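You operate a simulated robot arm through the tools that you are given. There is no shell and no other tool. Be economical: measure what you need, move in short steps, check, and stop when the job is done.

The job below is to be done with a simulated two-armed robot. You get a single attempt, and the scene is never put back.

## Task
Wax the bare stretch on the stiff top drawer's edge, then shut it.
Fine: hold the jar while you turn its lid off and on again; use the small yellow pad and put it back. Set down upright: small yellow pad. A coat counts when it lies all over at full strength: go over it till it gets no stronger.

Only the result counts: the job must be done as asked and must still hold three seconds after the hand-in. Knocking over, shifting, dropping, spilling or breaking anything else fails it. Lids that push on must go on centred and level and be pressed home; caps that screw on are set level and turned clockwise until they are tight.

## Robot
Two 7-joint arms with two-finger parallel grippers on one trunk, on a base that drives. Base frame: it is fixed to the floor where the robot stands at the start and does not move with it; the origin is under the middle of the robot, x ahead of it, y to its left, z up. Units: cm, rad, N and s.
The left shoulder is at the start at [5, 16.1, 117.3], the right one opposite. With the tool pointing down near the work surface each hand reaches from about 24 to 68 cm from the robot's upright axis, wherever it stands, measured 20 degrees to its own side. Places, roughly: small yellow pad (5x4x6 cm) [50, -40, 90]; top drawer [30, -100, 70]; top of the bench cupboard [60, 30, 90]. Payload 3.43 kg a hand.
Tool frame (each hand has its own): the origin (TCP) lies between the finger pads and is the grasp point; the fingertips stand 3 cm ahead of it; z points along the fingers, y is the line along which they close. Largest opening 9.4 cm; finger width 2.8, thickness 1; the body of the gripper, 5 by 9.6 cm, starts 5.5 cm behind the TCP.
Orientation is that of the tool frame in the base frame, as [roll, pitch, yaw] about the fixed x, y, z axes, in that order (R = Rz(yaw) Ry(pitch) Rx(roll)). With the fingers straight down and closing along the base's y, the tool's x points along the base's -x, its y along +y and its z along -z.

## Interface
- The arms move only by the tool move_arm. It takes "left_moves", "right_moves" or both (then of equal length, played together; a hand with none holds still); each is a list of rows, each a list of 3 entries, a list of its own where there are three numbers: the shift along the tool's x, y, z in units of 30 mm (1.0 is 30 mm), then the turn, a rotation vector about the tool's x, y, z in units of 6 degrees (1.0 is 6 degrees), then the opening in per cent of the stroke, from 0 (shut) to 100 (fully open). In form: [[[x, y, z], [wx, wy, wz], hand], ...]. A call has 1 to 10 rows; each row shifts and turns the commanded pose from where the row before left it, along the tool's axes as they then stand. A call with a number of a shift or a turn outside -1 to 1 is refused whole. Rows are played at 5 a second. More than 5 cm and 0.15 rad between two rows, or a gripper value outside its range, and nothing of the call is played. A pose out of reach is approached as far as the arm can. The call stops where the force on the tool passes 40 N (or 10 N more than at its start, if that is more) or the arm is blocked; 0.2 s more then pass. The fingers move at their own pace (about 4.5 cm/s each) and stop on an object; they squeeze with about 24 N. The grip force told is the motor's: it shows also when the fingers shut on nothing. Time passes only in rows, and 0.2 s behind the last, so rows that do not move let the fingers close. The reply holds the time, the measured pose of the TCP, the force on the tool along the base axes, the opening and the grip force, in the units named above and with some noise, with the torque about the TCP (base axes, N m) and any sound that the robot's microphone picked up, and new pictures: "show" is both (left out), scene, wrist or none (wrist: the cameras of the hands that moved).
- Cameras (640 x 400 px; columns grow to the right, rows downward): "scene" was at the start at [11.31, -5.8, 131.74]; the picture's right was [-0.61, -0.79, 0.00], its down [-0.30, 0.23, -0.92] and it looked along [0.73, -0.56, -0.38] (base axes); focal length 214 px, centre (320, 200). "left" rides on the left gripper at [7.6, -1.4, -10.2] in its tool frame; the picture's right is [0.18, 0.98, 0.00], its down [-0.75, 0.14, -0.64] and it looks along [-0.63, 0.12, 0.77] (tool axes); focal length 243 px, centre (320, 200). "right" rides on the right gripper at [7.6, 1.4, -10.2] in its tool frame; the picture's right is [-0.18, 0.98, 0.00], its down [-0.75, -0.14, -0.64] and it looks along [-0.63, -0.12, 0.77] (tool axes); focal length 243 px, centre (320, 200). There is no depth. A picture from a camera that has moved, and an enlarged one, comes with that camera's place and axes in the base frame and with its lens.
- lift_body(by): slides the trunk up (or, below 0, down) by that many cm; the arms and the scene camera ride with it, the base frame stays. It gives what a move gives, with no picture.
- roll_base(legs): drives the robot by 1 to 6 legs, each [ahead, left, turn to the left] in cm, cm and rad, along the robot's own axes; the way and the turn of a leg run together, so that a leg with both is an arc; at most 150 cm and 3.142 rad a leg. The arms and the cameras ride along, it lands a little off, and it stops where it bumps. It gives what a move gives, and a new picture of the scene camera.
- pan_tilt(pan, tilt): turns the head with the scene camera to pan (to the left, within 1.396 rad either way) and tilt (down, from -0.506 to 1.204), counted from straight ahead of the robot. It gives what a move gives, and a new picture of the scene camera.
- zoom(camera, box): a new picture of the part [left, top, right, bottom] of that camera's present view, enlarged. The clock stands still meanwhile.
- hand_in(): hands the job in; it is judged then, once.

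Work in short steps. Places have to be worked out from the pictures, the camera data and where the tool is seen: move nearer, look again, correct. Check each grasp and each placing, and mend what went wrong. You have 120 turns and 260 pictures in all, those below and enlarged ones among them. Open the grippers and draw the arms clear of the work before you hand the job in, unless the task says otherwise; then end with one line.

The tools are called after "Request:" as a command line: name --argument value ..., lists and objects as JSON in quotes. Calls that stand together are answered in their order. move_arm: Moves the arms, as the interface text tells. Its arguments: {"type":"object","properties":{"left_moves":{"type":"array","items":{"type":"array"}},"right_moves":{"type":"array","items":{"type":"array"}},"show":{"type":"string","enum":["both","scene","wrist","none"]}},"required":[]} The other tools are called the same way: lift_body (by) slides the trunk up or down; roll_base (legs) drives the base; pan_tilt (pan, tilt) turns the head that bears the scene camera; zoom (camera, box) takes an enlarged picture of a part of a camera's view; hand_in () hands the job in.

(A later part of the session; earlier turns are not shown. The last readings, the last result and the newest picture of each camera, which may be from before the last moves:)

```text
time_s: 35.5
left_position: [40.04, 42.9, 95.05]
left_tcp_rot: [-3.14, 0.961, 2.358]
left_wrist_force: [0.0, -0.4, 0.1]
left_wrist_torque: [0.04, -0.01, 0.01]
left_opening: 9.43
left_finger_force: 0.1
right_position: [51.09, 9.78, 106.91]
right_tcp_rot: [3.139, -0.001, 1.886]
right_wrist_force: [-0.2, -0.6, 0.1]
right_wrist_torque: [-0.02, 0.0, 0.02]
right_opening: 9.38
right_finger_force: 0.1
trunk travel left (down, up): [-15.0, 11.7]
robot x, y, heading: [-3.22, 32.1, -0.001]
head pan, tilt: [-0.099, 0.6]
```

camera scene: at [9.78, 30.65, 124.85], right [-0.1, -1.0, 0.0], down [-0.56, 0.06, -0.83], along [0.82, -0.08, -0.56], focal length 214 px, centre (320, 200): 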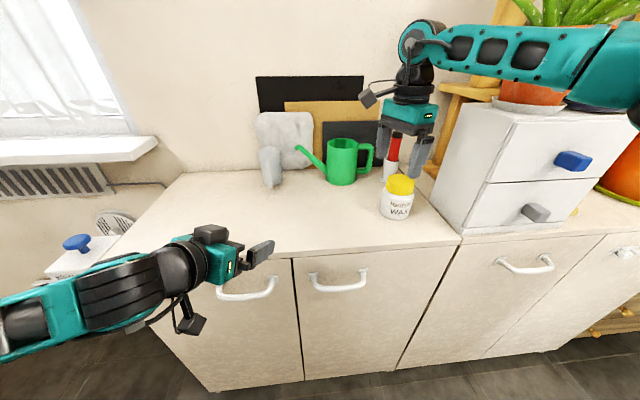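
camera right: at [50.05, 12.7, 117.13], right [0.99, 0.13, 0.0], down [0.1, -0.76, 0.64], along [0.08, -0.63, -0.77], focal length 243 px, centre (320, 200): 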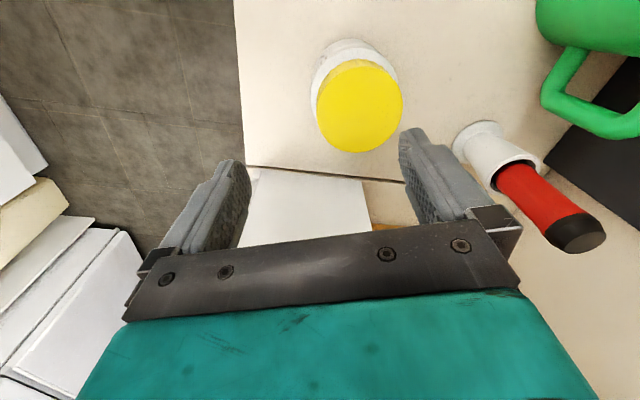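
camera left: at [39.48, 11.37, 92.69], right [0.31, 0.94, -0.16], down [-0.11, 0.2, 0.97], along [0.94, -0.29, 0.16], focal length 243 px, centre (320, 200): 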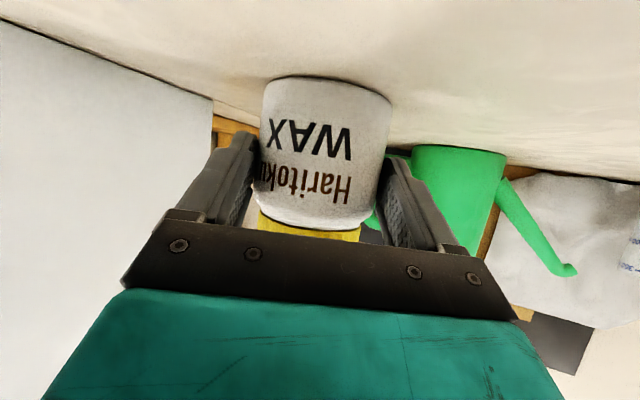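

I bring the left hand to its pre-grasp in front-left of the jar while the right hand centres over the lid.

Request:
move_arm --left_moves '[[[-0.575, -0.667, 0.871], [0, 0, 0], 100], [[-0.575, -0.667, 0.871], [0, 0, 0], 100], [[-0.575, -0.667, 0.871], [0, 0, 0], 100], [[-0.575, -0.667, 0.871], [0, 0, 0], 100], [[-0.575, -0.667, 0.871], [0, 0, 0], 100], [[-0.575, -0.667, 0.871], [0, 0, 0], 100], [[-0.575, -0.667, 0.871], [0, 0, 0], 100], [[-0.575, -0.667, 0.871], [0, 0, 0], 100]]' --right_moves '[[[-0.583, 0.232, 0], [0, 0, 0], 100], [[-0.583, 0.232, 0], [0, 0, 0], 100], [[0, 0, 0], [0, 0, 0], 100], [[0, 0, 0], [0, 0, 0], 100], [[0, 0, 0], [0, 0, 0], 100], [[0, 0, 0], [0, 0, 0], 100], [[0, 0, 0], [0, 0, 0], 100], [[0, 0, 0], [0, 0, 0], 100]]'

```text
time_s: 37.3
left_position: [46.36, 13.86, 94.49]
left_tcp_rot: [-3.141, 0.961, 2.359]
left_wrist_force: [-0.2, -0.3, 0.2]
left_wrist_torque: [0.02, 0.0, 0.0]
left_opening: 9.39
left_finger_force: 0.0
right_position: [52.93, 6.78, 106.79]
right_tcp_rot: [3.136, -0.002, 1.885]
right_wrist_force: [0.2, 0.5, 0.7]
right_wrist_torque: [0.02, 0.0, 0.0]
right_opening: 9.38
right_finger_force: 0.1
right hand out of reach, approached as far as the arm can: row 2
trunk travel left (down, up): [-15.0, 11.7]
robot x, y, heading: [-2.72, 31.51, 0.0]
head pan, tilt: [-0.099, 0.6]
camera scene: at [9.78, 30.57, 124.85], right [-0.1, -1.0, 0.0], down [-0.56, 0.06, -0.83], along [0.82, -0.08, -0.56], focal length 214 px, centre (320, 200)
camera right: at [51.81, 14.4, 117.11], right [0.99, 0.13, 0.0], down [0.1, -0.76, 0.64], along [0.09, -0.63, -0.77], focal length 243 px, centre (320, 200)
camera left: at [36.38, 21.96, 94.1], right [0.62, 0.77, -0.15], down [0.03, 0.17, 0.99], along [0.79, -0.61, 0.08], focal length 243 px, centre (320, 200)
```

scene: 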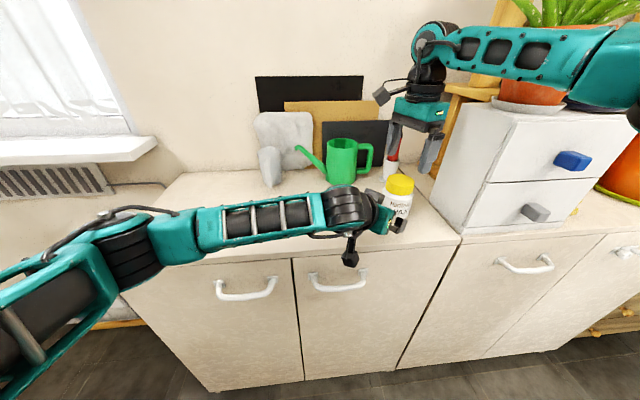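
right: 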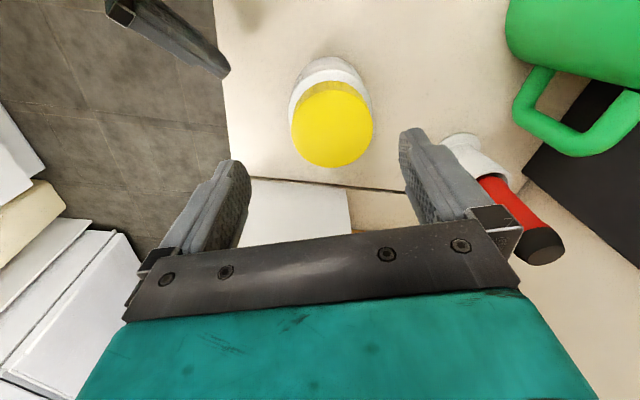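
left: 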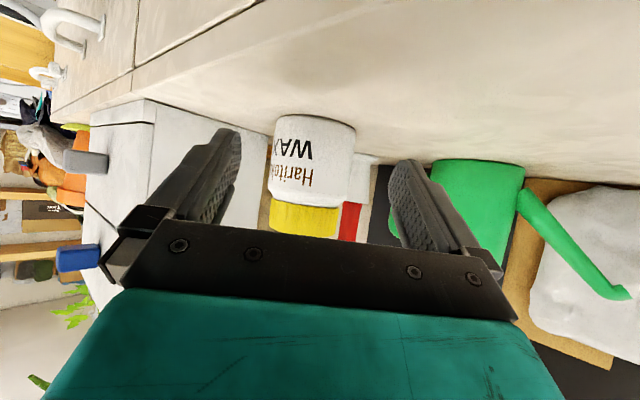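

Jar is centred in the left gripper's path. I advance 8 cm horizontally and close on the jar body.

Request:
move_arm --left_moves '[[[-0.383, 0, 0.546], [0, 0, 0], 100], [[-0.383, 0, 0.546], [0, 0, 0], 100], [[-0.383, 0, 0.546], [0, 0, 0], 100], [[-0.383, 0, 0.546], [0, 0, 0], 100], [[0, 0, 0], [0, 0, 0], 60], [[0, 0, 0], [0, 0, 0], 40], [[0, 0, 0], [0, 0, 0], 40], [[0, 0, 0], [0, 0, 0], 40]]'

Request:
zoom --camera "right" --box '[220, 30, 420, 200]'

```text
time_s: 39.1
left_position: [51.99, 8.41, 94.41]
left_tcp_rot: [-3.139, 0.963, 2.358]
left_wrist_force: [1.3, -0.7, 0.9]
left_wrist_torque: [-0.03, -0.13, -0.06]
left_opening: 7.48
left_finger_force: 23.8
right_position: [52.91, 6.75, 106.85]
right_tcp_rot: [3.138, -0.003, 1.886]
right_wrist_force: [-0.4, -0.1, -0.3]
right_wrist_torque: [-0.01, 0.01, -0.04]
right_opening: 9.42
right_finger_force: 0.1
trunk travel left (down, up): [-15.0, 11.7]
robot x, y, heading: [-3.14, 31.78, 0.004]
head pan, tilt: [-0.099, 0.6]
camera scene: at [9.78, 30.6, 124.85], right [-0.1, -1.0, 0.0], down [-0.56, 0.06, -0.83], along [0.82, -0.08, -0.56], focal length 214 px, centre (320, 200)
camera left: at [42.07, 16.45, 94.06], right [0.62, 0.77, -0.15], down [0.03, 0.17, 0.99], along [0.78, -0.61, 0.08], focal length 243 px, centre (320, 200)
```

scene: 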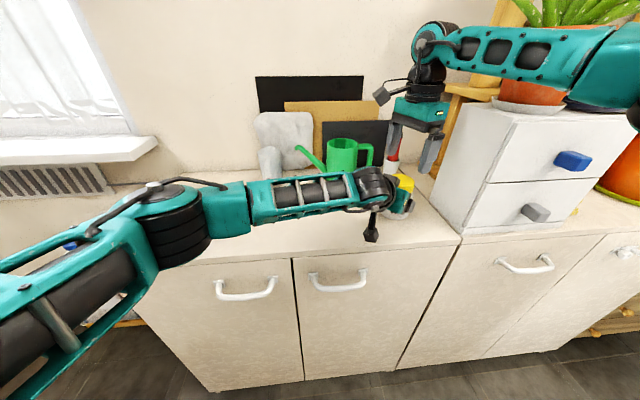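
left: 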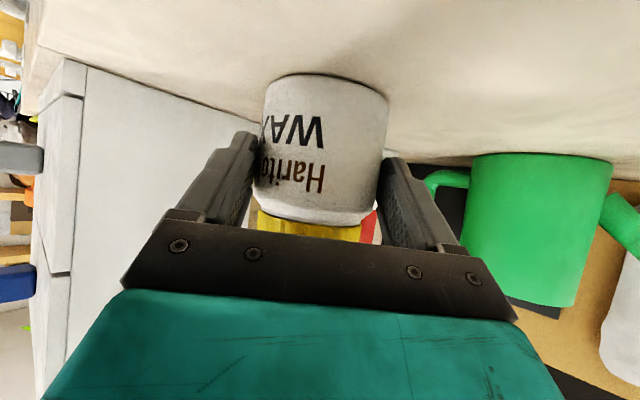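

```text
2.35 times, centred on (320, 115) of right
camera zoom: at [51.81, 14.43, 117.12], right [0.99, 0.13, 0.0], down [0.1, -0.76, 0.64], along [0.09, -0.63, -0.77], focal length 571 px, centre (320, 400)
```

zoom: 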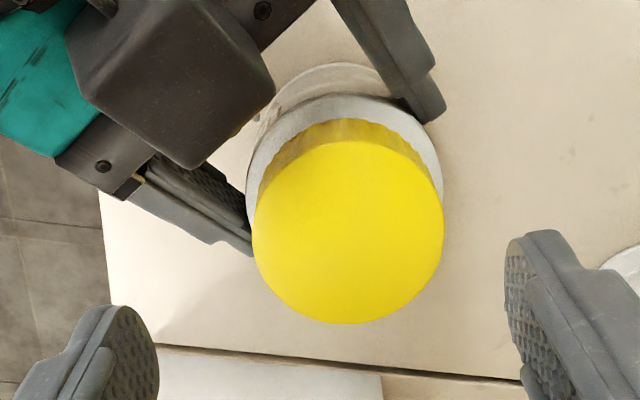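

The jar is held. The lid centre is about (53.6, 7.0); I centre the right hand and descend so the fingertips straddle the lid rim at z≈97.6.

Request:
move_arm --right_moves '[[[0, 0.125, 0.7], [0, 0, 0], 100], [[0, 0.125, 0.7], [0, 0, 0], 100], [[0, 0, 0.65], [0, 0, 0], 100], [[0, 0, 0], [0, 0, 0], 100]]'

Request:
zoom --camera "scene" --box '[340, 80, 460, 230]'

```text
time_s: 40.1
left_position: [51.98, 8.35, 94.54]
left_tcp_rot: [-3.14, 0.962, 2.359]
left_wrist_force: [-0.7, -0.9, 1.4]
left_wrist_torque: [0.05, -0.12, -0.05]
left_opening: 7.49
left_finger_force: 23.8
right_position: [53.08, 6.73, 100.68]
right_tcp_rot: [3.138, -0.002, 1.886]
right_wrist_force: [0.4, 0.3, -0.1]
right_wrist_torque: [0.01, 0.0, 0.04]
right_opening: 9.4
right_finger_force: 0.1
right hand out of reach, approached as far as the arm can: row 2
trunk travel left (down, up): [-15.0, 11.7]
robot x, y, heading: [-3.0, 31.44, 0.003]
head pan, tilt: [-0.099, 0.6]
camera scene: at [9.75, 30.61, 124.85], right [-0.1, -1.0, 0.0], down [-0.56, 0.06, -0.83], along [0.82, -0.08, -0.56], focal length 214 px, centre (320, 200)
camera right: at [51.96, 14.39, 110.94], right [0.99, 0.13, 0.0], down [0.1, -0.76, 0.64], along [0.09, -0.63, -0.77], focal length 243 px, centre (320, 200)
```

scene: 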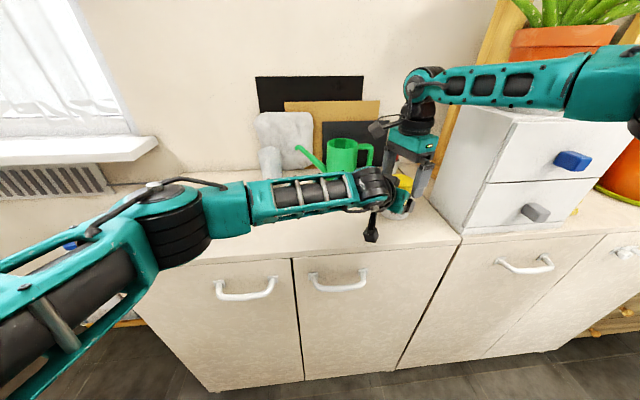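
right: 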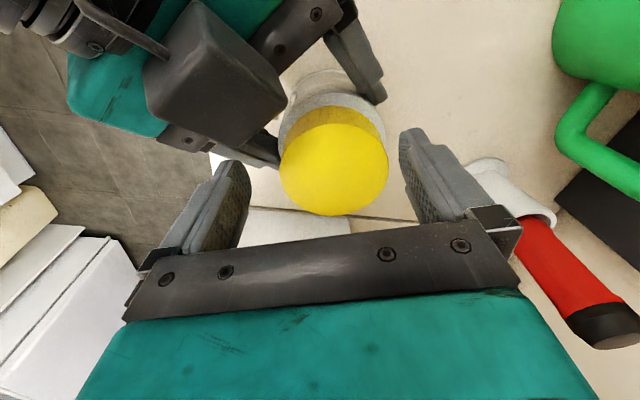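

```text
2.67 times, centred on (400, 155) of scene
camera zoom: at [9.75, 30.61, 124.85], right [-0.1, -1.0, 0.0], down [-0.56, 0.06, -0.83], along [0.82, -0.08, -0.56], focal length 572 px, centre (107, 320)
```

zoom: 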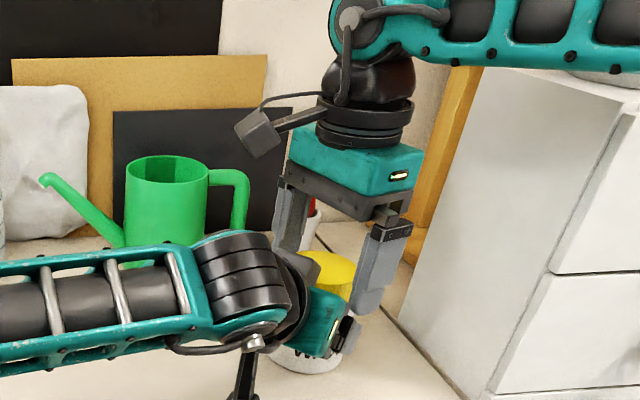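

Fingers straddle the lid cleanly. I nudge to centre and close on the lid.

Request:
move_arm --right_moves '[[[0.05, 0.18, 0], [0, 0, 0], 100], [[0, 0, 0], [0, 0, 0], 70], [[0, 0, 0], [0, 0, 0], 50], [[0, 0, 0], [0, 0, 0], 40], [[0, 0, 0], [0, 0, 0], 40]]' --show "wrist"

```text
time_s: 41.3
left_position: [51.62, 8.12, 94.47]
left_tcp_rot: [-3.133, 0.962, 2.356]
left_wrist_force: [-22.3, -1.5, 3.3]
left_wrist_torque: [-0.08, -0.46, -0.5]
left_opening: 7.51
left_finger_force: 24.3
right_position: [53.33, 6.75, 100.89]
right_tcp_rot: [3.129, -0.003, 1.885]
right_wrist_force: [23.7, 0.6, -0.4]
right_wrist_torque: [0.04, -0.92, 0.16]
right_opening: 6.18
right_finger_force: 23.8
right hand out of reach, approached as far as the arm can: row 1
trunk travel left (down, up): [-15.0, 11.7]
robot x, y, heading: [-2.8, 31.7, 0.003]
head pan, tilt: [-0.099, 0.6]
camera right: at [52.06, 14.4, 111.06], right [0.99, 0.13, 0.01], down [0.09, -0.76, 0.64], along [0.09, -0.63, -0.77], focal length 243 px, centre (320, 200)
```

right: 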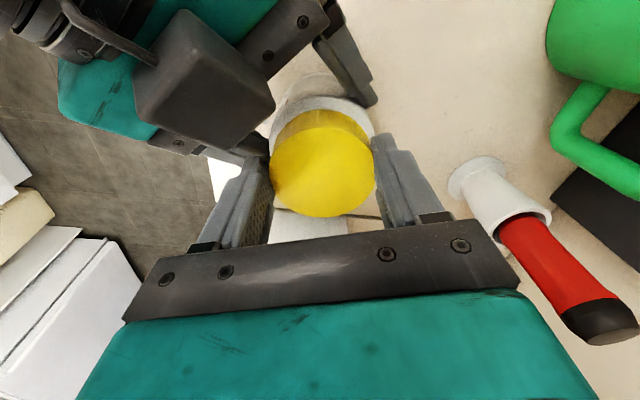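

The lid grips at 6.2 cm, but the right arm is at its reach limit so the hands strain (23 N). I open the right hand and slide the jar 2.5 cm toward the robot with the left hand for margin.

Request:
move_arm --right_moves '[[[0, 0, 0], [0, 0, 0], 80], [[0, 0, 0], [0, 0, 0], 100], [[0, 0, 0], [0, 0, 0], 100], [[0.2575, -0.7925, 0], [0, 0, 0], 100], [[0, 0, 0], [0, 0, 0], 100], [[0, 0, 0], [0, 0, 0], 100]]' --left_moves '[[[0, 0, 0], [0, 0, 0], 40], [[0, 0, 0], [0, 0, 0], 40], [[0, 0, 0], [0, 0, 0], 40], [[0.17, -0.294, -0.24], [0, 0, 0], 40], [[0.17, -0.294, -0.24], [0, 0, 0], 40], [[0, 0, 0], [0, 0, 0], 40]]' --show "wrist"

```text
time_s: 42.7
left_position: [49.4, 8.37, 94.34]
left_tcp_rot: [-3.137, 0.961, 2.36]
left_wrist_force: [0.6, 0.8, 1.0]
left_wrist_torque: [0.15, 0.1, 0.02]
left_opening: 7.48
left_finger_force: 23.9
right_position: [50.66, 6.71, 100.65]
right_tcp_rot: [3.14, -0.003, 1.883]
right_wrist_force: [0.4, -0.2, -0.5]
right_wrist_torque: [0.01, 0.0, -0.01]
right_opening: 9.42
right_finger_force: 0.0
trunk travel left (down, up): [-15.0, 11.7]
robot x, y, heading: [-2.86, 31.63, -0.001]
head pan, tilt: [-0.099, 0.6]
camera right: at [49.46, 14.45, 110.83], right [0.99, 0.13, 0.0], down [0.1, -0.76, 0.64], along [0.08, -0.63, -0.77], focal length 243 px, centre (320, 200)
camera left: at [39.48, 16.4, 93.98], right [0.62, 0.77, -0.15], down [0.03, 0.17, 0.99], along [0.78, -0.62, 0.08], focal length 243 px, centre (320, 200)
```

right: 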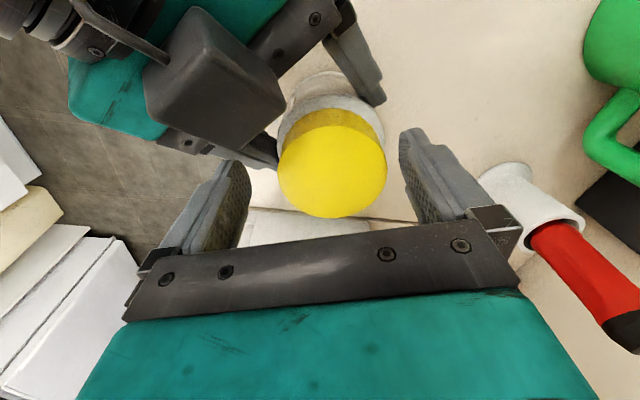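
left: 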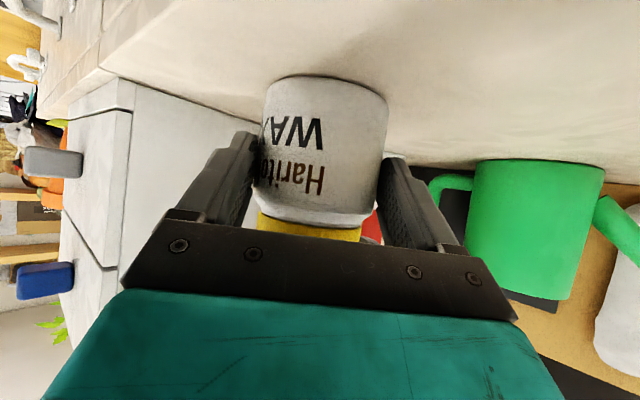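

Room gained. Centring on the lid (now ≈(51.1, 7.05)), closing, and starting to turn counter-clockwise.

Request:
move_arm --right_moves '[[[0.06, 0.17, 0], [0, 0, 0], 100], [[0, 0, 0], [0, 0, 0], 70], [[0, 0, 0], [0, 0, 0], 45], [[0, 0, 0], [0, 0, 0], 30], [[0, 0, 0], [0, 0, 0], 30], [[0, 0, 0], [0, 0, -0.5], 30], [[0, 0, 0], [0, 0, -1], 30]]' --show "wrist"

```text
time_s: 44.3
left_position: [49.57, 8.36, 94.4]
left_tcp_rot: [-3.14, 0.96, 2.36]
left_wrist_force: [-6.4, -2.5, -0.1]
left_wrist_torque: [0.04, -0.12, -0.09]
left_opening: 7.51
left_finger_force: 23.8
right_position: [51.01, 7.0, 100.55]
right_tcp_rot: [3.138, -0.001, 2.043]
right_wrist_force: [6.0, 0.4, 0.0]
right_wrist_torque: [-0.01, -0.18, 0.04]
right_opening: 6.15
right_finger_force: 24.0
trunk travel left (down, up): [-15.0, 11.7]
robot x, y, heading: [-3.03, 31.73, 0.001]
head pan, tilt: [-0.099, 0.6]
camera right: at [48.75, 14.46, 110.91], right [0.96, 0.28, 0.0], down [0.22, -0.74, 0.64], along [0.18, -0.61, -0.77], focal length 243 px, centre (320, 200)
```

right: 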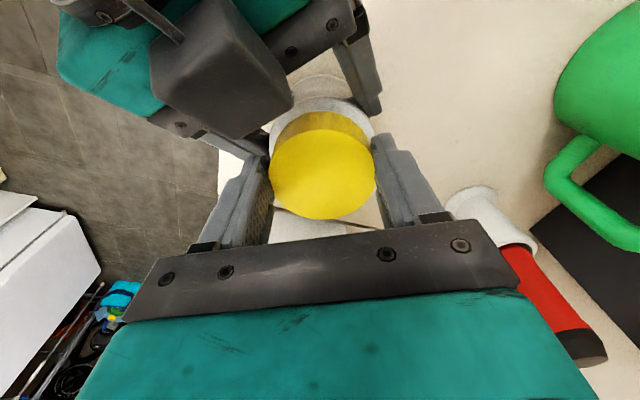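

Turning meets little resistance. I continue counter-clockwise 42° more.

Request:
move_arm --right_moves '[[[0, 0, 0], [0, 0, -1], 30], [[0, 0, 0], [0, 0, -1], 30], [[0, 0, 0], [0, 0, -1], 30], [[0, 0, 0], [0, 0, -1], 30], [[0, 0, 0], [0, 0, -1], 30], [[0, 0, 0], [0, 0, -1], 30], [[0, 0, 0], [0, 0, -1], 30]]'

Request:
zoom --camera "scene" --box '[340, 100, 440, 230]'

```text
time_s: 45.9
left_position: [49.81, 8.45, 94.29]
left_tcp_rot: [3.139, 0.961, 2.366]
left_wrist_force: [9.2, 10.1, -0.2]
left_wrist_torque: [-0.23, 0.44, 0.46]
left_opening: 7.5
left_finger_force: 23.7
right_position: [51.06, 7.01, 100.7]
right_tcp_rot: [3.141, -0.003, 2.776]
right_wrist_force: [-11.3, -11.5, 6.2]
right_wrist_torque: [-0.43, 0.47, -0.1]
right_opening: 6.16
right_finger_force: 23.3
trunk travel left (down, up): [-15.0, 11.7]
robot x, y, heading: [-2.81, 31.51, -0.002]
head pan, tilt: [-0.099, 0.6]
camera scene: at [9.74, 30.61, 124.86], right [-0.1, -1.0, 0.0], down [-0.56, 0.06, -0.83], along [0.82, -0.08, -0.56], focal length 214 px, centre (320, 200)
camera right: at [44.32, 11.0, 110.89], right [0.52, 0.85, 0.0], down [0.65, -0.4, 0.64], along [0.55, -0.34, -0.77], focal length 243 px, centre (320, 200)
```

scene: 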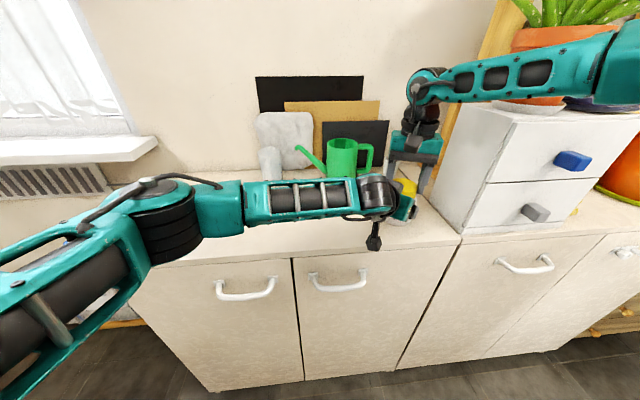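
right: 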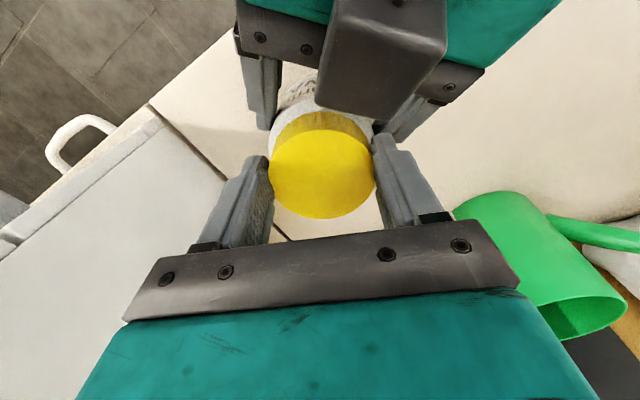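

```text
3.08 times, centred on (390, 165) of scene
camera zoom: at [9.74, 30.61, 124.86], right [-0.1, -1.0, 0.0], down [-0.56, 0.06, -0.83], along [0.82, -0.08, -0.56], focal length 660 px, centre (105, 308)
```

zoom: 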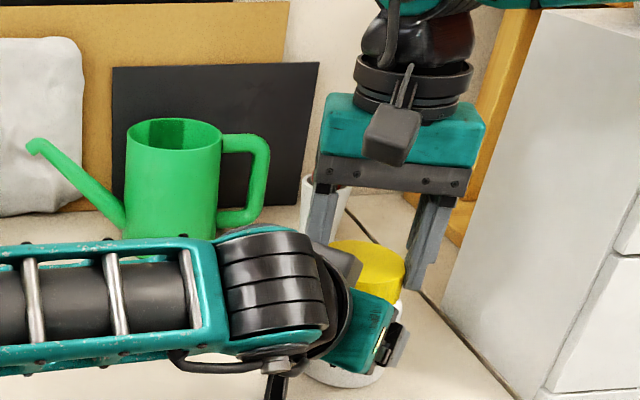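

Turned about 52° so far; some sideways load (≈15 N) from slight eccentricity. I open partly, shift the axis slightly, and rotate the hand back for another bite.

Request:
move_arm --right_moves '[[[0, 0, 0], [0, 0, 0], 76], [[0.048, -0.108, 0], [0, 0, 0], 76], [[0, 0, 0], [0, 0, 1], 76], [[0, 0, 0], [0, 0, 1], 76], [[0, 0, 0], [0, 0, 1], 76], [[0, 0, 0], [0, 0, 1], 76], [[0, 0, 0], [0, 0, 1], 76], [[0, 0, 0], [0, 0, 1], 76], [[0, 0, 0], [0, 0, 1], 76], [[0, 0, 0], [0, 0, 1], 76]]' --show "none"

Request:
move_arm --right_moves '[[[0, 0, 0], [0, 0, 1], 76], [[0, 0, 0], [0, 0, 1], 76], [[0, 0, 0], [0, 0, 1], 76], [[0, 0, 0], [0, 0, 1], 76], [[0, 0, 0], [0, 0, 0], 30], [[0, 0, 0], [0, 0, 0], 30], [[0, 0, 0], [0, 0, 0], 30]]' --show "wrist"

```text
time_s: 48.1
left_position: [49.57, 8.3, 94.44]
left_tcp_rot: [-3.14, 0.961, 2.362]
left_wrist_force: [-1.0, -0.2, 0.2]
left_wrist_torque: [0.03, 0.04, -0.03]
left_opening: 7.48
left_finger_force: 24.4
right_position: [50.88, 6.87, 100.71]
right_tcp_rot: [-3.142, -0.001, 1.935]
right_wrist_force: [0.9, -0.4, 0.4]
right_wrist_torque: [-0.04, -0.03, 0.02]
right_opening: 7.17
right_finger_force: 0.0
trunk travel left (down, up): [-15.0, 11.7]
robot x, y, heading: [-2.67, 31.41, 0.003]
head pan, tilt: [-0.099, 0.6]
```

```text
time_s: 49.7
left_position: [49.21, 8.22, 94.38]
left_tcp_rot: [-3.134, 0.961, 2.358]
left_wrist_force: [-22.7, 3.4, 1.8]
left_wrist_torque: [-0.01, -0.35, -0.39]
left_opening: 7.54
left_finger_force: 23.4
right_position: [50.91, 6.66, 100.75]
right_tcp_rot: [3.132, -0.002, 1.516]
right_wrist_force: [24.5, -4.7, 2.1]
right_wrist_torque: [-0.43, -0.98, 0.14]
right_opening: 6.18
right_finger_force: 23.7
trunk travel left (down, up): [-15.0, 11.7]
robot x, y, heading: [-3.0, 31.46, -0.001]
head pan, tilt: [-0.099, 0.6]
camera right: at [52.62, 14.25, 111.03], right [0.97, -0.24, 0.01], down [-0.19, -0.75, 0.64], along [-0.14, -0.62, -0.77], focal length 243 px, centre (320, 200)
```

right: 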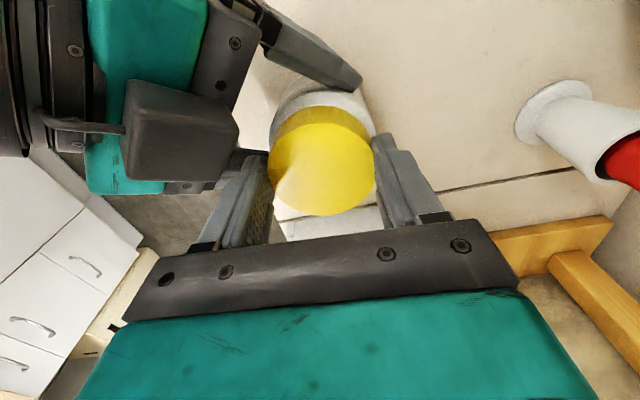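

Grip forces at several yaws put the true lid centre near (51.3, 6.6). I open, recentre, close again, and turn if loads are small.

Request:
move_arm --right_moves '[[[0, 0, 0], [0, 0, 0], 80], [[-0.083, 0.138, 0], [0, 0, 0], 80], [[0, 0, 0], [0, 0, 0], 80], [[0, 0, 0], [0, 0, 0], 30], [[0, 0, 0], [0, 0, 0], 30], [[0, 0, 0], [0, 0, 0], 30]]' --show "none"

Request:
move_arm --right_moves '[[[0, 0, 0], [0, 0, -1], 30], [[0, 0, 0], [0, 0, -1], 30], [[0, 0, 0], [0, 0, -1], 30], [[0, 0, 0], [0, 0, -1], 30], [[0, 0, 0], [0, 0, -1], 30], [[0, 0, 0], [0, 0, -1], 30], [[0, 0, 0], [0, 0, -1], 30]]' --show "none"

```text
time_s: 51.1
left_position: [49.49, 8.39, 94.4]
left_tcp_rot: [-3.139, 0.962, 2.359]
left_wrist_force: [-7.3, 8.4, 5.3]
left_wrist_torque: [-0.11, -0.29, 0.01]
left_opening: 7.51
left_finger_force: 24.3
right_position: [51.41, 6.36, 100.6]
right_tcp_rot: [3.139, -0.003, 1.517]
right_wrist_force: [8.0, -7.0, -2.6]
right_wrist_torque: [-0.33, -0.23, -0.05]
right_opening: 6.17
right_finger_force: 24.5
trunk travel left (down, up): [-15.0, 11.7]
robot x, y, heading: [-3.22, 31.82, 0.001]
head pan, tilt: [-0.099, 0.6]
```

```text
time_s: 52.7
left_position: [49.51, 8.3, 94.37]
left_tcp_rot: [-3.137, 0.961, 2.361]
left_wrist_force: [-10.8, 9.8, 6.2]
left_wrist_torque: [-0.01, -0.49, 0.03]
left_opening: 7.51
left_finger_force: 23.9
right_position: [51.15, 6.49, 100.6]
right_tcp_rot: [3.138, 0.004, 2.254]
right_wrist_force: [10.9, -10.2, -3.6]
right_wrist_torque: [-0.78, -0.32, 0.0]
right_opening: 6.19
right_finger_force: 23.8
trunk travel left (down, up): [-15.0, 11.7]
robot x, y, heading: [-2.87, 31.55, -0.003]
head pan, tilt: [-0.099, 0.6]
```

The lid turns with almost no torque; about 94° so far. I trim the axis and turn another 36°, then regrip.

Request:
move_arm --right_moves '[[[-0.07, 0, 0], [0, 0, -1], 30], [[0, 0, 0], [0, 0, -1], 30], [[0, 0, 0], [0, 0, -1], 30], [[0, 0, 0], [0, 0, -1], 30], [[0, 0, 0], [0, 0, -1], 30], [[0, 0, 0], [0, 0, -1], 30]]' --show "wrist"

Request:
zoom --camera "left" --box '[220, 60, 420, 260]'

```text
time_s: 54.1
left_position: [49.6, 8.5, 94.35]
left_tcp_rot: [-3.14, 0.961, 2.36]
left_wrist_force: [1.3, -4.5, 2.4]
left_wrist_torque: [0.55, -0.08, 0.02]
left_opening: 7.49
left_finger_force: 23.7
right_position: [51.45, 6.39, 100.56]
right_tcp_rot: [3.137, -0.001, 2.884]
right_wrist_force: [-2.0, 4.3, 0.5]
right_wrist_torque: [-0.34, 0.37, -0.04]
right_opening: 6.16
right_finger_force: 24.3
trunk travel left (down, up): [-15.0, 11.7]
robot x, y, heading: [-2.91, 31.53, 0.005]
head pan, tilt: [-0.099, 0.6]
camera right: at [44.21, 9.78, 110.93], right [0.43, 0.9, 0.0], down [0.69, -0.33, 0.64], along [0.58, -0.27, -0.77], focal length 243 px, centre (320, 200)
```

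right: 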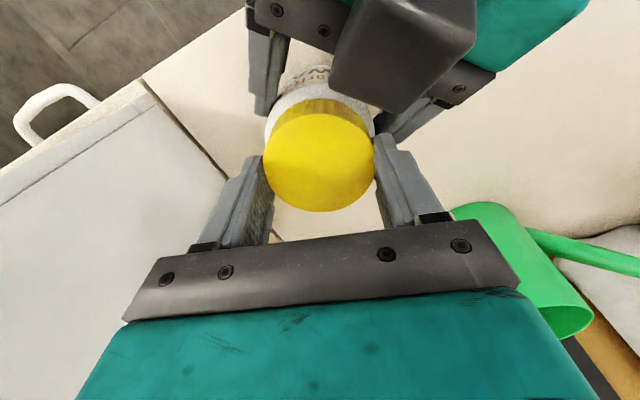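

```text
2.00 times, centred on (320, 160) of left
camera zoom: at [39.57, 16.42, 93.99], right [0.62, 0.77, -0.15], down [0.03, 0.17, 0.99], along [0.78, -0.61, 0.08], focal length 485 px, centre (320, 280)
```

zoom: 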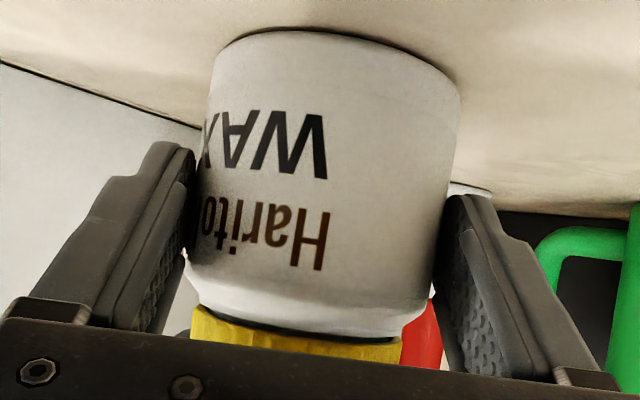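

A gap has opened under the lid. I test whether it lifts freely with a small 4 mm raise.

Request:
move_arm --right_moves '[[[0, 0, -0.07], [0, 0, 0], 30], [[0, 0, -0.07], [0, 0, 0], 30], [[0, 0, 0], [0, 0, 0], 30]]' --show "none"

Request:
zoom --camera "left" --box '[220, 60, 420, 260]'

```text
time_s: 54.9
left_position: [49.61, 8.27, 94.66]
left_tcp_rot: [-3.139, 0.965, 2.36]
left_wrist_force: [2.7, -8.8, 11.1]
left_wrist_torque: [0.1, -0.07, -0.1]
left_opening: 7.51
left_finger_force: 24.0
right_position: [51.4, 6.45, 100.98]
right_tcp_rot: [3.138, -0.002, 2.883]
right_wrist_force: [-3.0, 8.8, -14.2]
right_wrist_torque: [0.25, 0.07, 0.0]
right_opening: 6.19
right_finger_force: 24.1
trunk travel left (down, up): [-15.0, 11.7]
robot x, y, heading: [-2.77, 31.73, -0.0]
head pan, tilt: [-0.099, 0.6]
```

```text
2.00 times, centred on (320, 160) of left
camera zoom: at [39.61, 16.36, 94.11], right [0.62, 0.77, -0.15], down [0.03, 0.17, 0.98], along [0.78, -0.62, 0.08], focal length 485 px, centre (320, 280)
```

zoom: 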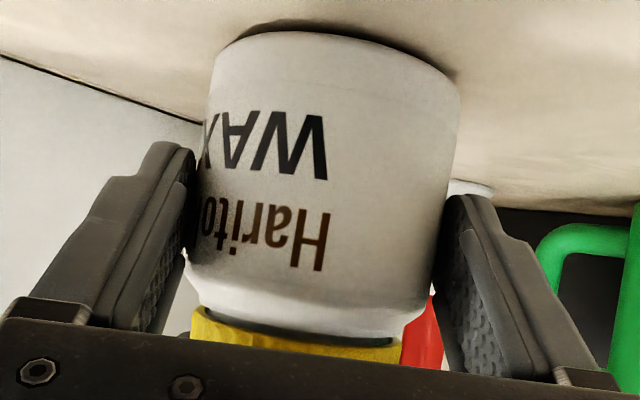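

Still threaded (14 N pull). I ease down, open and swing back for another bite.

Request:
move_arm --right_moves '[[[0, 0, 0.1], [0, 0, 0], 76], [[0, 0, 0], [0, 0, 1], 76], [[0, 0, 0], [0, 0, 1], 76], [[0, 0, 0], [0, 0, 1], 76], [[0, 0, 0], [0, 0, 1], 76], [[0, 0, 0], [0, 0, 1], 76], [[0, 0, 0], [0, 0, 1], 76], [[0, 0, 0], [0, 0, 1], 76], [[0, 0, 0], [0, 0, 1], 76], [[0, 0, 0], [0, 0, 1], 76]]' --show "none"

Request:
move_arm --right_moves '[[[0, 0, 0], [0, 0, 1], 76], [[0, 0, 0], [0, 0, 1], 76], [[0, 0, 0], [0, 0, 1], 76], [[0, 0, 0], [0, 0, 1], 76], [[0, 0, 0], [0, 0, 0], 30], [[0, 0, 0], [0, 0, 0], 30], [[0, 0, 0], [0, 0, 0], 30]]' --show "none"

Request:
move_arm --right_moves '[[[0, 0, 0], [0, 0, -1], 30], [[0, 0, 0], [0, 0, -1], 30], [[0, 0, 0], [0, 0, -1], 30], [[0, 0, 0], [0, 0, -1], 30], [[0, 0, 0], [0, 0, -1], 30], [[0, 0, 0], [0, 0, -1], 30], [[0, 0, 0], [0, 0, -1], 30]]' --show "none"

```text
time_s: 57.1
left_position: [49.57, 8.36, 94.35]
left_tcp_rot: [-3.139, 0.963, 2.359]
left_wrist_force: [0.4, -0.9, -2.4]
left_wrist_torque: [0.02, 0.05, 0.04]
left_opening: 7.48
left_finger_force: 23.7
right_position: [51.39, 6.31, 100.79]
right_tcp_rot: [3.14, -0.002, 1.936]
right_wrist_force: [0.2, -0.6, -0.4]
right_wrist_torque: [-0.04, -0.01, 0.0]
right_opening: 7.17
right_finger_force: 0.1
trunk travel left (down, up): [-15.0, 11.7]
robot x, y, heading: [-2.91, 31.58, 0.004]
head pan, tilt: [-0.099, 0.6]
```

```text
time_s: 58.7
left_position: [49.58, 8.43, 94.33]
left_tcp_rot: [-3.139, 0.963, 2.361]
left_wrist_force: [1.6, -0.9, -3.1]
left_wrist_torque: [0.11, 0.15, 0.03]
left_opening: 7.48
left_finger_force: 24.5
right_position: [51.43, 6.38, 100.75]
right_tcp_rot: [3.141, -0.004, 1.519]
right_wrist_force: [-1.6, 0.6, -0.3]
right_wrist_torque: [-0.01, 0.07, -0.03]
right_opening: 6.5
right_finger_force: 24.6
trunk travel left (down, up): [-15.0, 11.7]
robot x, y, heading: [-2.56, 31.68, -0.001]
head pan, tilt: [-0.099, 0.6]
```

```text
time_s: 60.3
left_position: [49.67, 8.32, 94.34]
left_tcp_rot: [-3.139, 0.962, 2.361]
left_wrist_force: [-4.1, 1.4, -3.8]
left_wrist_torque: [0.39, -0.44, -0.03]
left_opening: 7.45
left_finger_force: 24.0
right_position: [51.52, 6.41, 100.81]
right_tcp_rot: [3.14, 0.001, 2.254]
right_wrist_force: [3.7, -1.1, 1.5]
right_wrist_torque: [-0.41, 0.25, -0.03]
right_opening: 6.53
right_finger_force: 23.6
trunk travel left (down, up): [-15.0, 11.7]
robot x, y, heading: [-2.87, 31.87, 0.001]
head pan, tilt: [-0.099, 0.6]
```

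The opening reads 6.5 now rather than 6.17, so I look at how the fingers sit.

Request:
zoom --camera "right" --box '[220, 40, 420, 240]'

Request:
zoom --camera "left" --box '[220, 60, 420, 260]'

Request:
zoom --camera "scene" --box '[370, 130, 450, 230]'

```text
2.00 times, centred on (320, 140) of right
camera zoom: at [47.59, 13.18, 111.01], right [0.88, 0.48, 0.0], down [0.36, -0.68, 0.64], along [0.31, -0.56, -0.77], focal length 485 px, centre (320, 320)
```

zoom: 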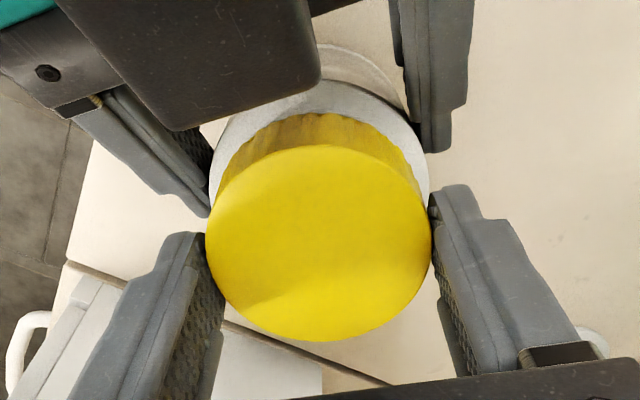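

```text
2.00 times, centred on (320, 160) of left
camera zoom: at [39.56, 16.42, 93.95], right [0.62, 0.77, -0.15], down [0.03, 0.17, 0.99], along [0.78, -0.62, 0.08], focal length 485 px, centre (320, 280)
```

zoom: 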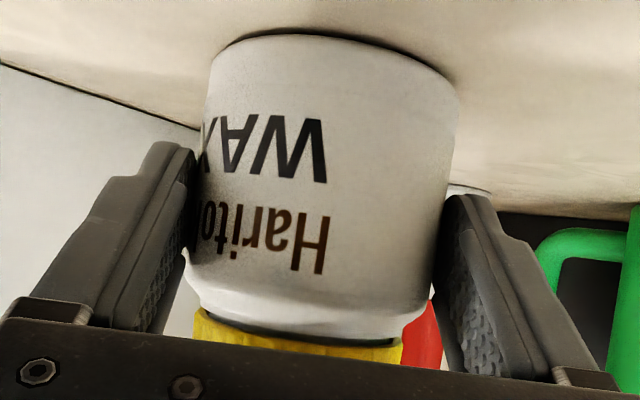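

```text
4.00 times, centred on (410, 180) of scene
camera zoom: at [9.8, 30.6, 124.85], right [-0.1, -1.0, 0.0], down [-0.56, 0.06, -0.82], along [0.82, -0.08, -0.57], focal length 858 px, centre (-40, 280)
```

zoom: 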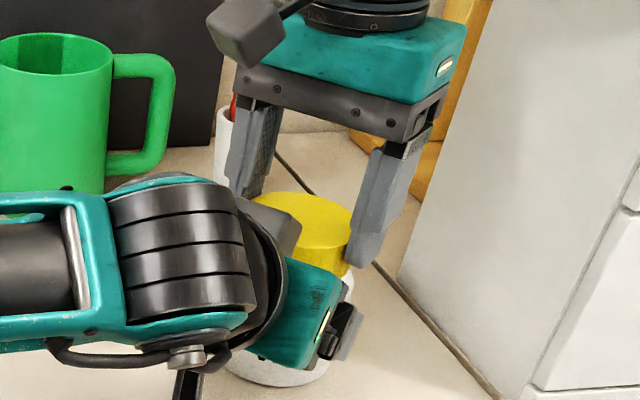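

The lid is between the fingers. I continue turning 36° with a slight upward drift, then test lift.

Request:
move_arm --right_moves '[[[0, 0, -0.01], [0, 0, -1], 30], [[0, 0, -0.01], [0, 0, -1], 30], [[0, 0, -0.01], [0, 0, -1], 30], [[0, 0, -0.01], [0, 0, -1], 30], [[0, 0, -0.01], [0, 0, -1], 30], [[0, 0, -0.01], [0, 0, -1], 30], [[0, 0, -0.08], [0, 0, 0], 30], [[0, 0, -0.08], [0, 0, 0], 30]]' --show "none"

Request:
zoom --camera "left" --box '[220, 60, 420, 260]'

```text
time_s: 62.1
left_position: [49.6, 8.13, 94.66]
left_tcp_rot: [-3.137, 0.968, 2.361]
left_wrist_force: [-12.4, 0.3, 14.4]
left_wrist_torque: [-0.12, -0.54, -0.16]
left_opening: 7.49
left_finger_force: 24.0
right_position: [51.35, 6.29, 101.31]
right_tcp_rot: [3.139, -0.001, 2.88]
right_wrist_force: [11.7, 0.2, -17.7]
right_wrist_torque: [-0.23, -0.5, -0.06]
right_opening: 6.54
right_finger_force: 23.6
trunk travel left (down, up): [-15.0, 11.7]
robot x, y, heading: [-3.08, 31.6, -0.004]
head pan, tilt: [-0.099, 0.6]
```

```text
2.00 times, centred on (320, 160) of left
camera zoom: at [39.6, 16.33, 94.17], right [0.62, 0.77, -0.15], down [0.03, 0.17, 0.98], along [0.78, -0.62, 0.08], focal length 485 px, centre (320, 280)
```

zoom: 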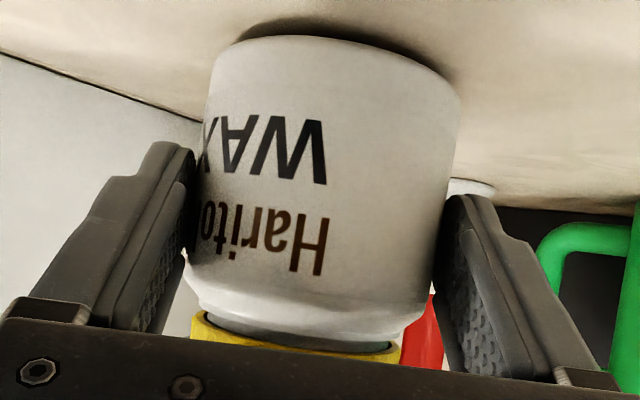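

The lid keeps rising but is still threaded. Another bite.

Request:
move_arm --right_moves '[[[0, 0, 0.11], [0, 0, 0], 78], [[0, 0, 0], [0, 0, 1], 78], [[0, 0, 0], [0, 0, 1], 78], [[0, 0, 0], [0, 0, 1], 78], [[0, 0, 0], [0, 0, 1], 78], [[0, 0, 0], [0, 0, 1], 78], [[0, 0, 0], [0, 0, 1], 78], [[0, 0, 0], [0, 0, 1], 78], [[0, 0, 0], [0, 0, 1], 78], [[0, 0, 0], [0, 0, 1], 78]]' --show "none"

Request:
move_arm --right_moves '[[[0, 0, 0], [0, 0, 1], 78], [[0, 0, 0], [0, 0, 1], 78], [[0, 0, 0], [0, 0, 1], 78], [[0, 0, 0], [0, 0, 1], 78], [[0, 0, 0], [0, 0, 0], 30], [[0, 0, 0], [0, 0, 0], 30], [[0, 0, 0], [0, 0, 0], 30]]' --show "none"

Request:
move_arm --right_moves '[[[0, 0, -0.01], [0, 0, -1], 30], [[0, 0, -0.01], [0, 0, -1], 30], [[0, 0, -0.01], [0, 0, -1], 30], [[0, 0, -0.01], [0, 0, -1], 30], [[0, 0, -0.01], [0, 0, -1], 30], [[0, 0, -0.01], [0, 0, -1], 30], [[0, 0, -0.01], [0, 0, -1], 30], [[0, 0, -0.01], [0, 0, -1], 30], [[0, 0, -0.01], [0, 0, -1], 30], [[0, 0, -0.01], [0, 0, -1], 30]]' --show "none"

Request:
move_arm --right_moves '[[[0, 0, -0.01], [0, 0, -1], 30], [[0, 0, -0.01], [0, 0, -1], 30], [[0, 0, -0.01], [0, 0, -1], 30], [[0, 0, -0.08], [0, 0, 0], 30], [[0, 0, -0.08], [0, 0, 0], 30]]' --show "none"

Request:
zoom --camera "left" --box '[220, 60, 420, 260]'

```text
time_s: 64.3
left_position: [49.54, 8.38, 94.42]
left_tcp_rot: [-3.14, 0.963, 2.36]
left_wrist_force: [0.1, -0.3, -3.0]
left_wrist_torque: [0.04, 0.03, 0.0]
left_opening: 7.44
left_finger_force: 24.4
right_position: [51.44, 6.41, 101.13]
right_tcp_rot: [3.14, 0.0, 1.935]
right_wrist_force: [0.6, 0.7, -0.1]
right_wrist_torque: [-0.01, 0.01, 0.0]
right_opening: 7.34
right_finger_force: 0.0
trunk travel left (down, up): [-15.0, 11.7]
robot x, y, heading: [-2.89, 31.85, -0.002]
head pan, tilt: [-0.099, 0.6]
```

```text
time_s: 65.9
left_position: [49.73, 8.34, 94.46]
left_tcp_rot: [-3.141, 0.962, 2.361]
left_wrist_force: [2.4, -1.3, -2.5]
left_wrist_torque: [0.09, 0.15, 0.04]
left_opening: 7.5
left_finger_force: 23.9
right_position: [51.48, 6.47, 101.14]
right_tcp_rot: [3.141, -0.002, 1.519]
right_wrist_force: [-2.5, 0.0, 0.6]
right_wrist_torque: [0.02, 0.06, -0.01]
right_opening: 6.65
right_finger_force: 23.6
trunk travel left (down, up): [-15.0, 11.7]
robot x, y, heading: [-2.77, 31.71, -0.002]
head pan, tilt: [-0.099, 0.6]
```

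```text
time_s: 68.1
left_position: [49.51, 8.29, 94.51]
left_tcp_rot: [-3.138, 0.963, 2.359]
left_wrist_force: [-11.7, 3.2, 8.7]
left_wrist_torque: [-0.02, -0.64, -0.11]
left_opening: 7.46
left_finger_force: 23.3
right_position: [51.46, 6.38, 101.35]
right_tcp_rot: [3.136, 0.0, 2.566]
right_wrist_force: [11.5, -3.8, -11.1]
right_wrist_torque: [-0.41, -0.27, 0.01]
right_opening: 6.65
right_finger_force: 24.0
trunk travel left (down, up): [-15.0, 11.7]
robot x, y, heading: [-2.83, 31.31, -0.002]
head pan, tilt: [-0.099, 0.6]
```

```text
time_s: 69.3
left_position: [49.61, 8.28, 94.55]
left_tcp_rot: [-3.14, 0.964, 2.36]
left_wrist_force: [-7.1, -2.7, 17.1]
left_wrist_torque: [-0.17, -0.47, -0.16]
left_opening: 7.54
left_finger_force: 24.4
right_position: [51.29, 6.48, 101.91]
right_tcp_rot: [3.138, -0.003, 2.882]
right_wrist_force: [7.4, 2.8, -20.9]
right_wrist_torque: [0.11, -0.38, -0.07]
right_opening: 6.68
right_finger_force: 24.0
trunk travel left (down, up): [-15.0, 11.7]
robot x, y, heading: [-2.93, 31.54, -0.002]
head pan, tilt: [-0.099, 0.6]
```

```text
2.00 times, centred on (320, 160) of left
camera zoom: at [39.63, 16.39, 94.07], right [0.62, 0.77, -0.15], down [0.03, 0.17, 0.98], along [0.78, -0.61, 0.08], focal length 485 px, centre (320, 280)
```

zoom: 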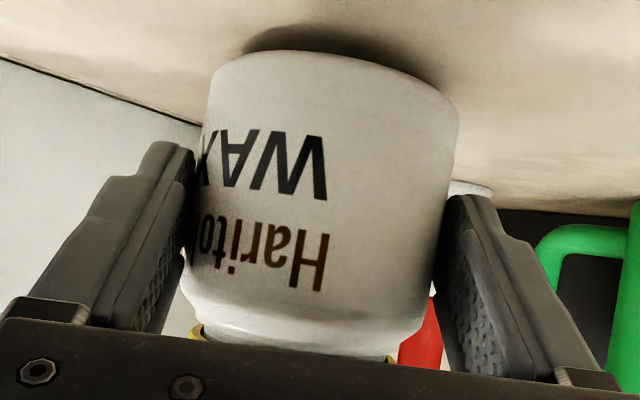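

My lift dragged the jar up slightly in the left grip. I lower the right hand (lid still held) so that the jar rests on the bench again, and look.

Request:
move_arm --right_moves '[[[0, 0, 0.1], [0, 0, 0], 30], [[0, 0, 0.12], [0, 0, 0], 30], [[0, 0, 0], [0, 0, 0], 30]]' --show "wrist"

Request:
zoom --camera "left" --box '[220, 60, 420, 260]'

```text
time_s: 70.1
left_position: [49.63, 8.43, 94.19]
left_tcp_rot: [-3.139, 0.956, 2.361]
left_wrist_force: [1.6, -8.2, -4.3]
left_wrist_torque: [0.18, -0.36, -0.06]
left_opening: 7.5
left_finger_force: 24.1
right_position: [51.49, 6.46, 101.45]
right_tcp_rot: [3.137, 0.002, 2.881]
right_wrist_force: [-1.1, 7.3, 1.3]
right_wrist_torque: [0.51, 0.49, -0.05]
right_opening: 6.64
right_finger_force: 24.1
trunk travel left (down, up): [-15.0, 11.7]
robot x, y, heading: [-3.27, 31.65, -0.002]
head pan, tilt: [-0.099, 0.6]
camera right: at [44.27, 9.77, 111.67], right [0.43, 0.9, 0.01], down [0.69, -0.33, 0.64], along [0.58, -0.27, -0.77], focal length 243 px, centre (320, 200)
```

right: 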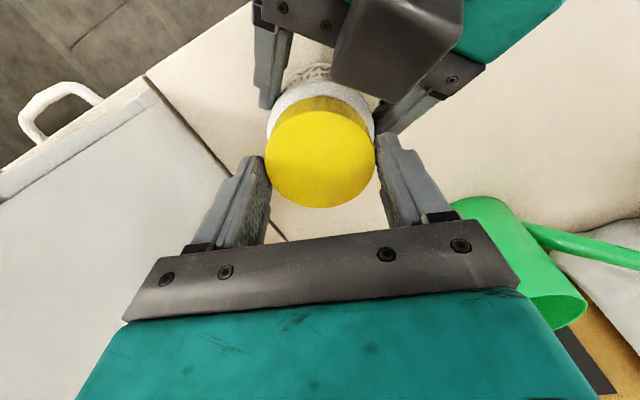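

```text
2.00 times, centred on (320, 160) of left
camera zoom: at [39.6, 16.52, 93.78], right [0.62, 0.77, -0.15], down [0.04, 0.16, 0.99], along [0.79, -0.61, 0.07], focal length 485 px, centre (320, 280)
```

zoom: 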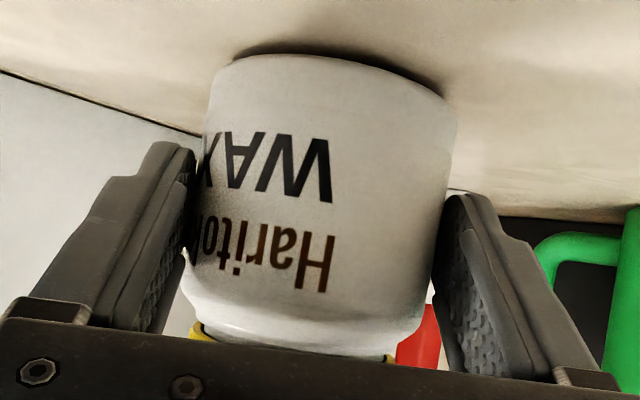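

The jar slipped up a few mm in the left fingers. I briefly open the left while the right holds the lid, lower until the jar meets the bench, and re-close the left.

Request:
move_arm --right_moves '[[[0, 0, 0], [0, 0, 0], 30], [[0, 0, 0], [0, 0, 0], 30], [[0, 0, 0.05], [0, 0, 0], 30], [[0, 0, 0.05], [0, 0, 0], 30], [[0, 0, 0.05], [0, 0, 0], 30], [[0, 0, 0], [0, 0, 0], 30]]' --left_moves '[[[0, 0, 0], [0, 0, 0], 90], [[0, 0, 0], [0, 0, 0], 90], [[0, 0, 0], [0, 0, 0], 90], [[0, 0, 0], [0, 0, 0], 90], [[0, 0, 0], [0, 0, 0], 90], [[0, 0, 0], [0, 0, 0], 90]]' --show "none"

Request:
zoom --camera "left" --box '[220, 60, 420, 260]'

Request:
zoom --camera "right" --box '[220, 40, 420, 240]'

```text
time_s: 71.5
left_position: [49.52, 8.33, 94.41]
left_tcp_rot: [-3.138, 0.965, 2.36]
left_wrist_force: [0.4, -0.7, 0.5]
left_wrist_torque: [-0.01, 0.0, 0.0]
left_opening: 8.45
left_finger_force: 0.0
right_position: [51.38, 6.56, 101.13]
right_tcp_rot: [3.135, 0.005, 2.878]
right_wrist_force: [2.5, -1.3, 16.8]
right_wrist_torque: [-0.2, 0.3, 0.0]
right_opening: 6.65
right_finger_force: 24.0
trunk travel left (down, up): [-15.0, 11.7]
robot x, y, heading: [-3.24, 31.62, -0.003]
head pan, tilt: [-0.099, 0.6]
```

```text
2.00 times, centred on (320, 160) of left
camera zoom: at [39.51, 16.47, 94.06], right [0.62, 0.77, -0.15], down [0.03, 0.17, 0.99], along [0.79, -0.61, 0.08], focal length 485 px, centre (320, 280)
```

zoom: 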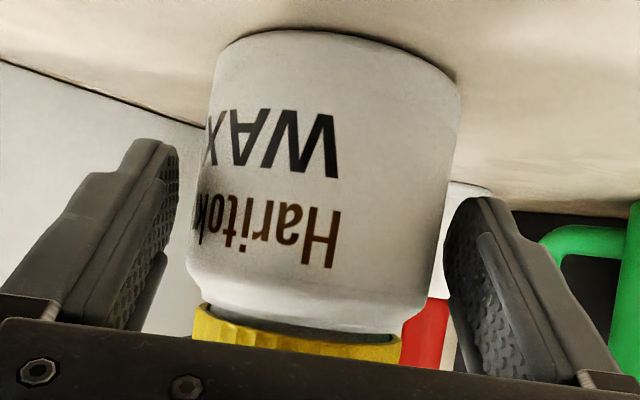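

```text
2.00 times, centred on (320, 140) of right
camera zoom: at [44.22, 9.77, 111.34], right [0.43, 0.9, 0.01], down [0.69, -0.33, 0.65], along [0.58, -0.27, -0.76], focal length 485 px, centre (320, 320)
```

zoom: 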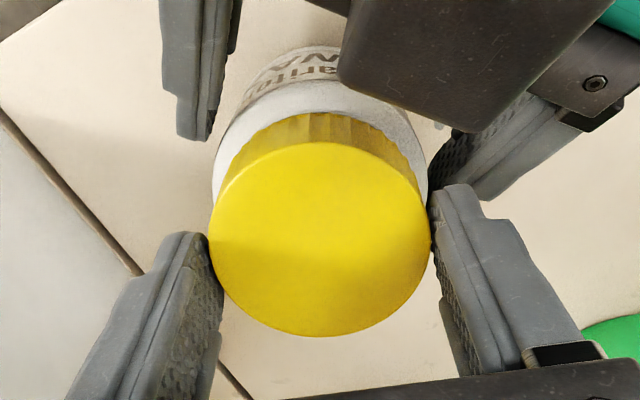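

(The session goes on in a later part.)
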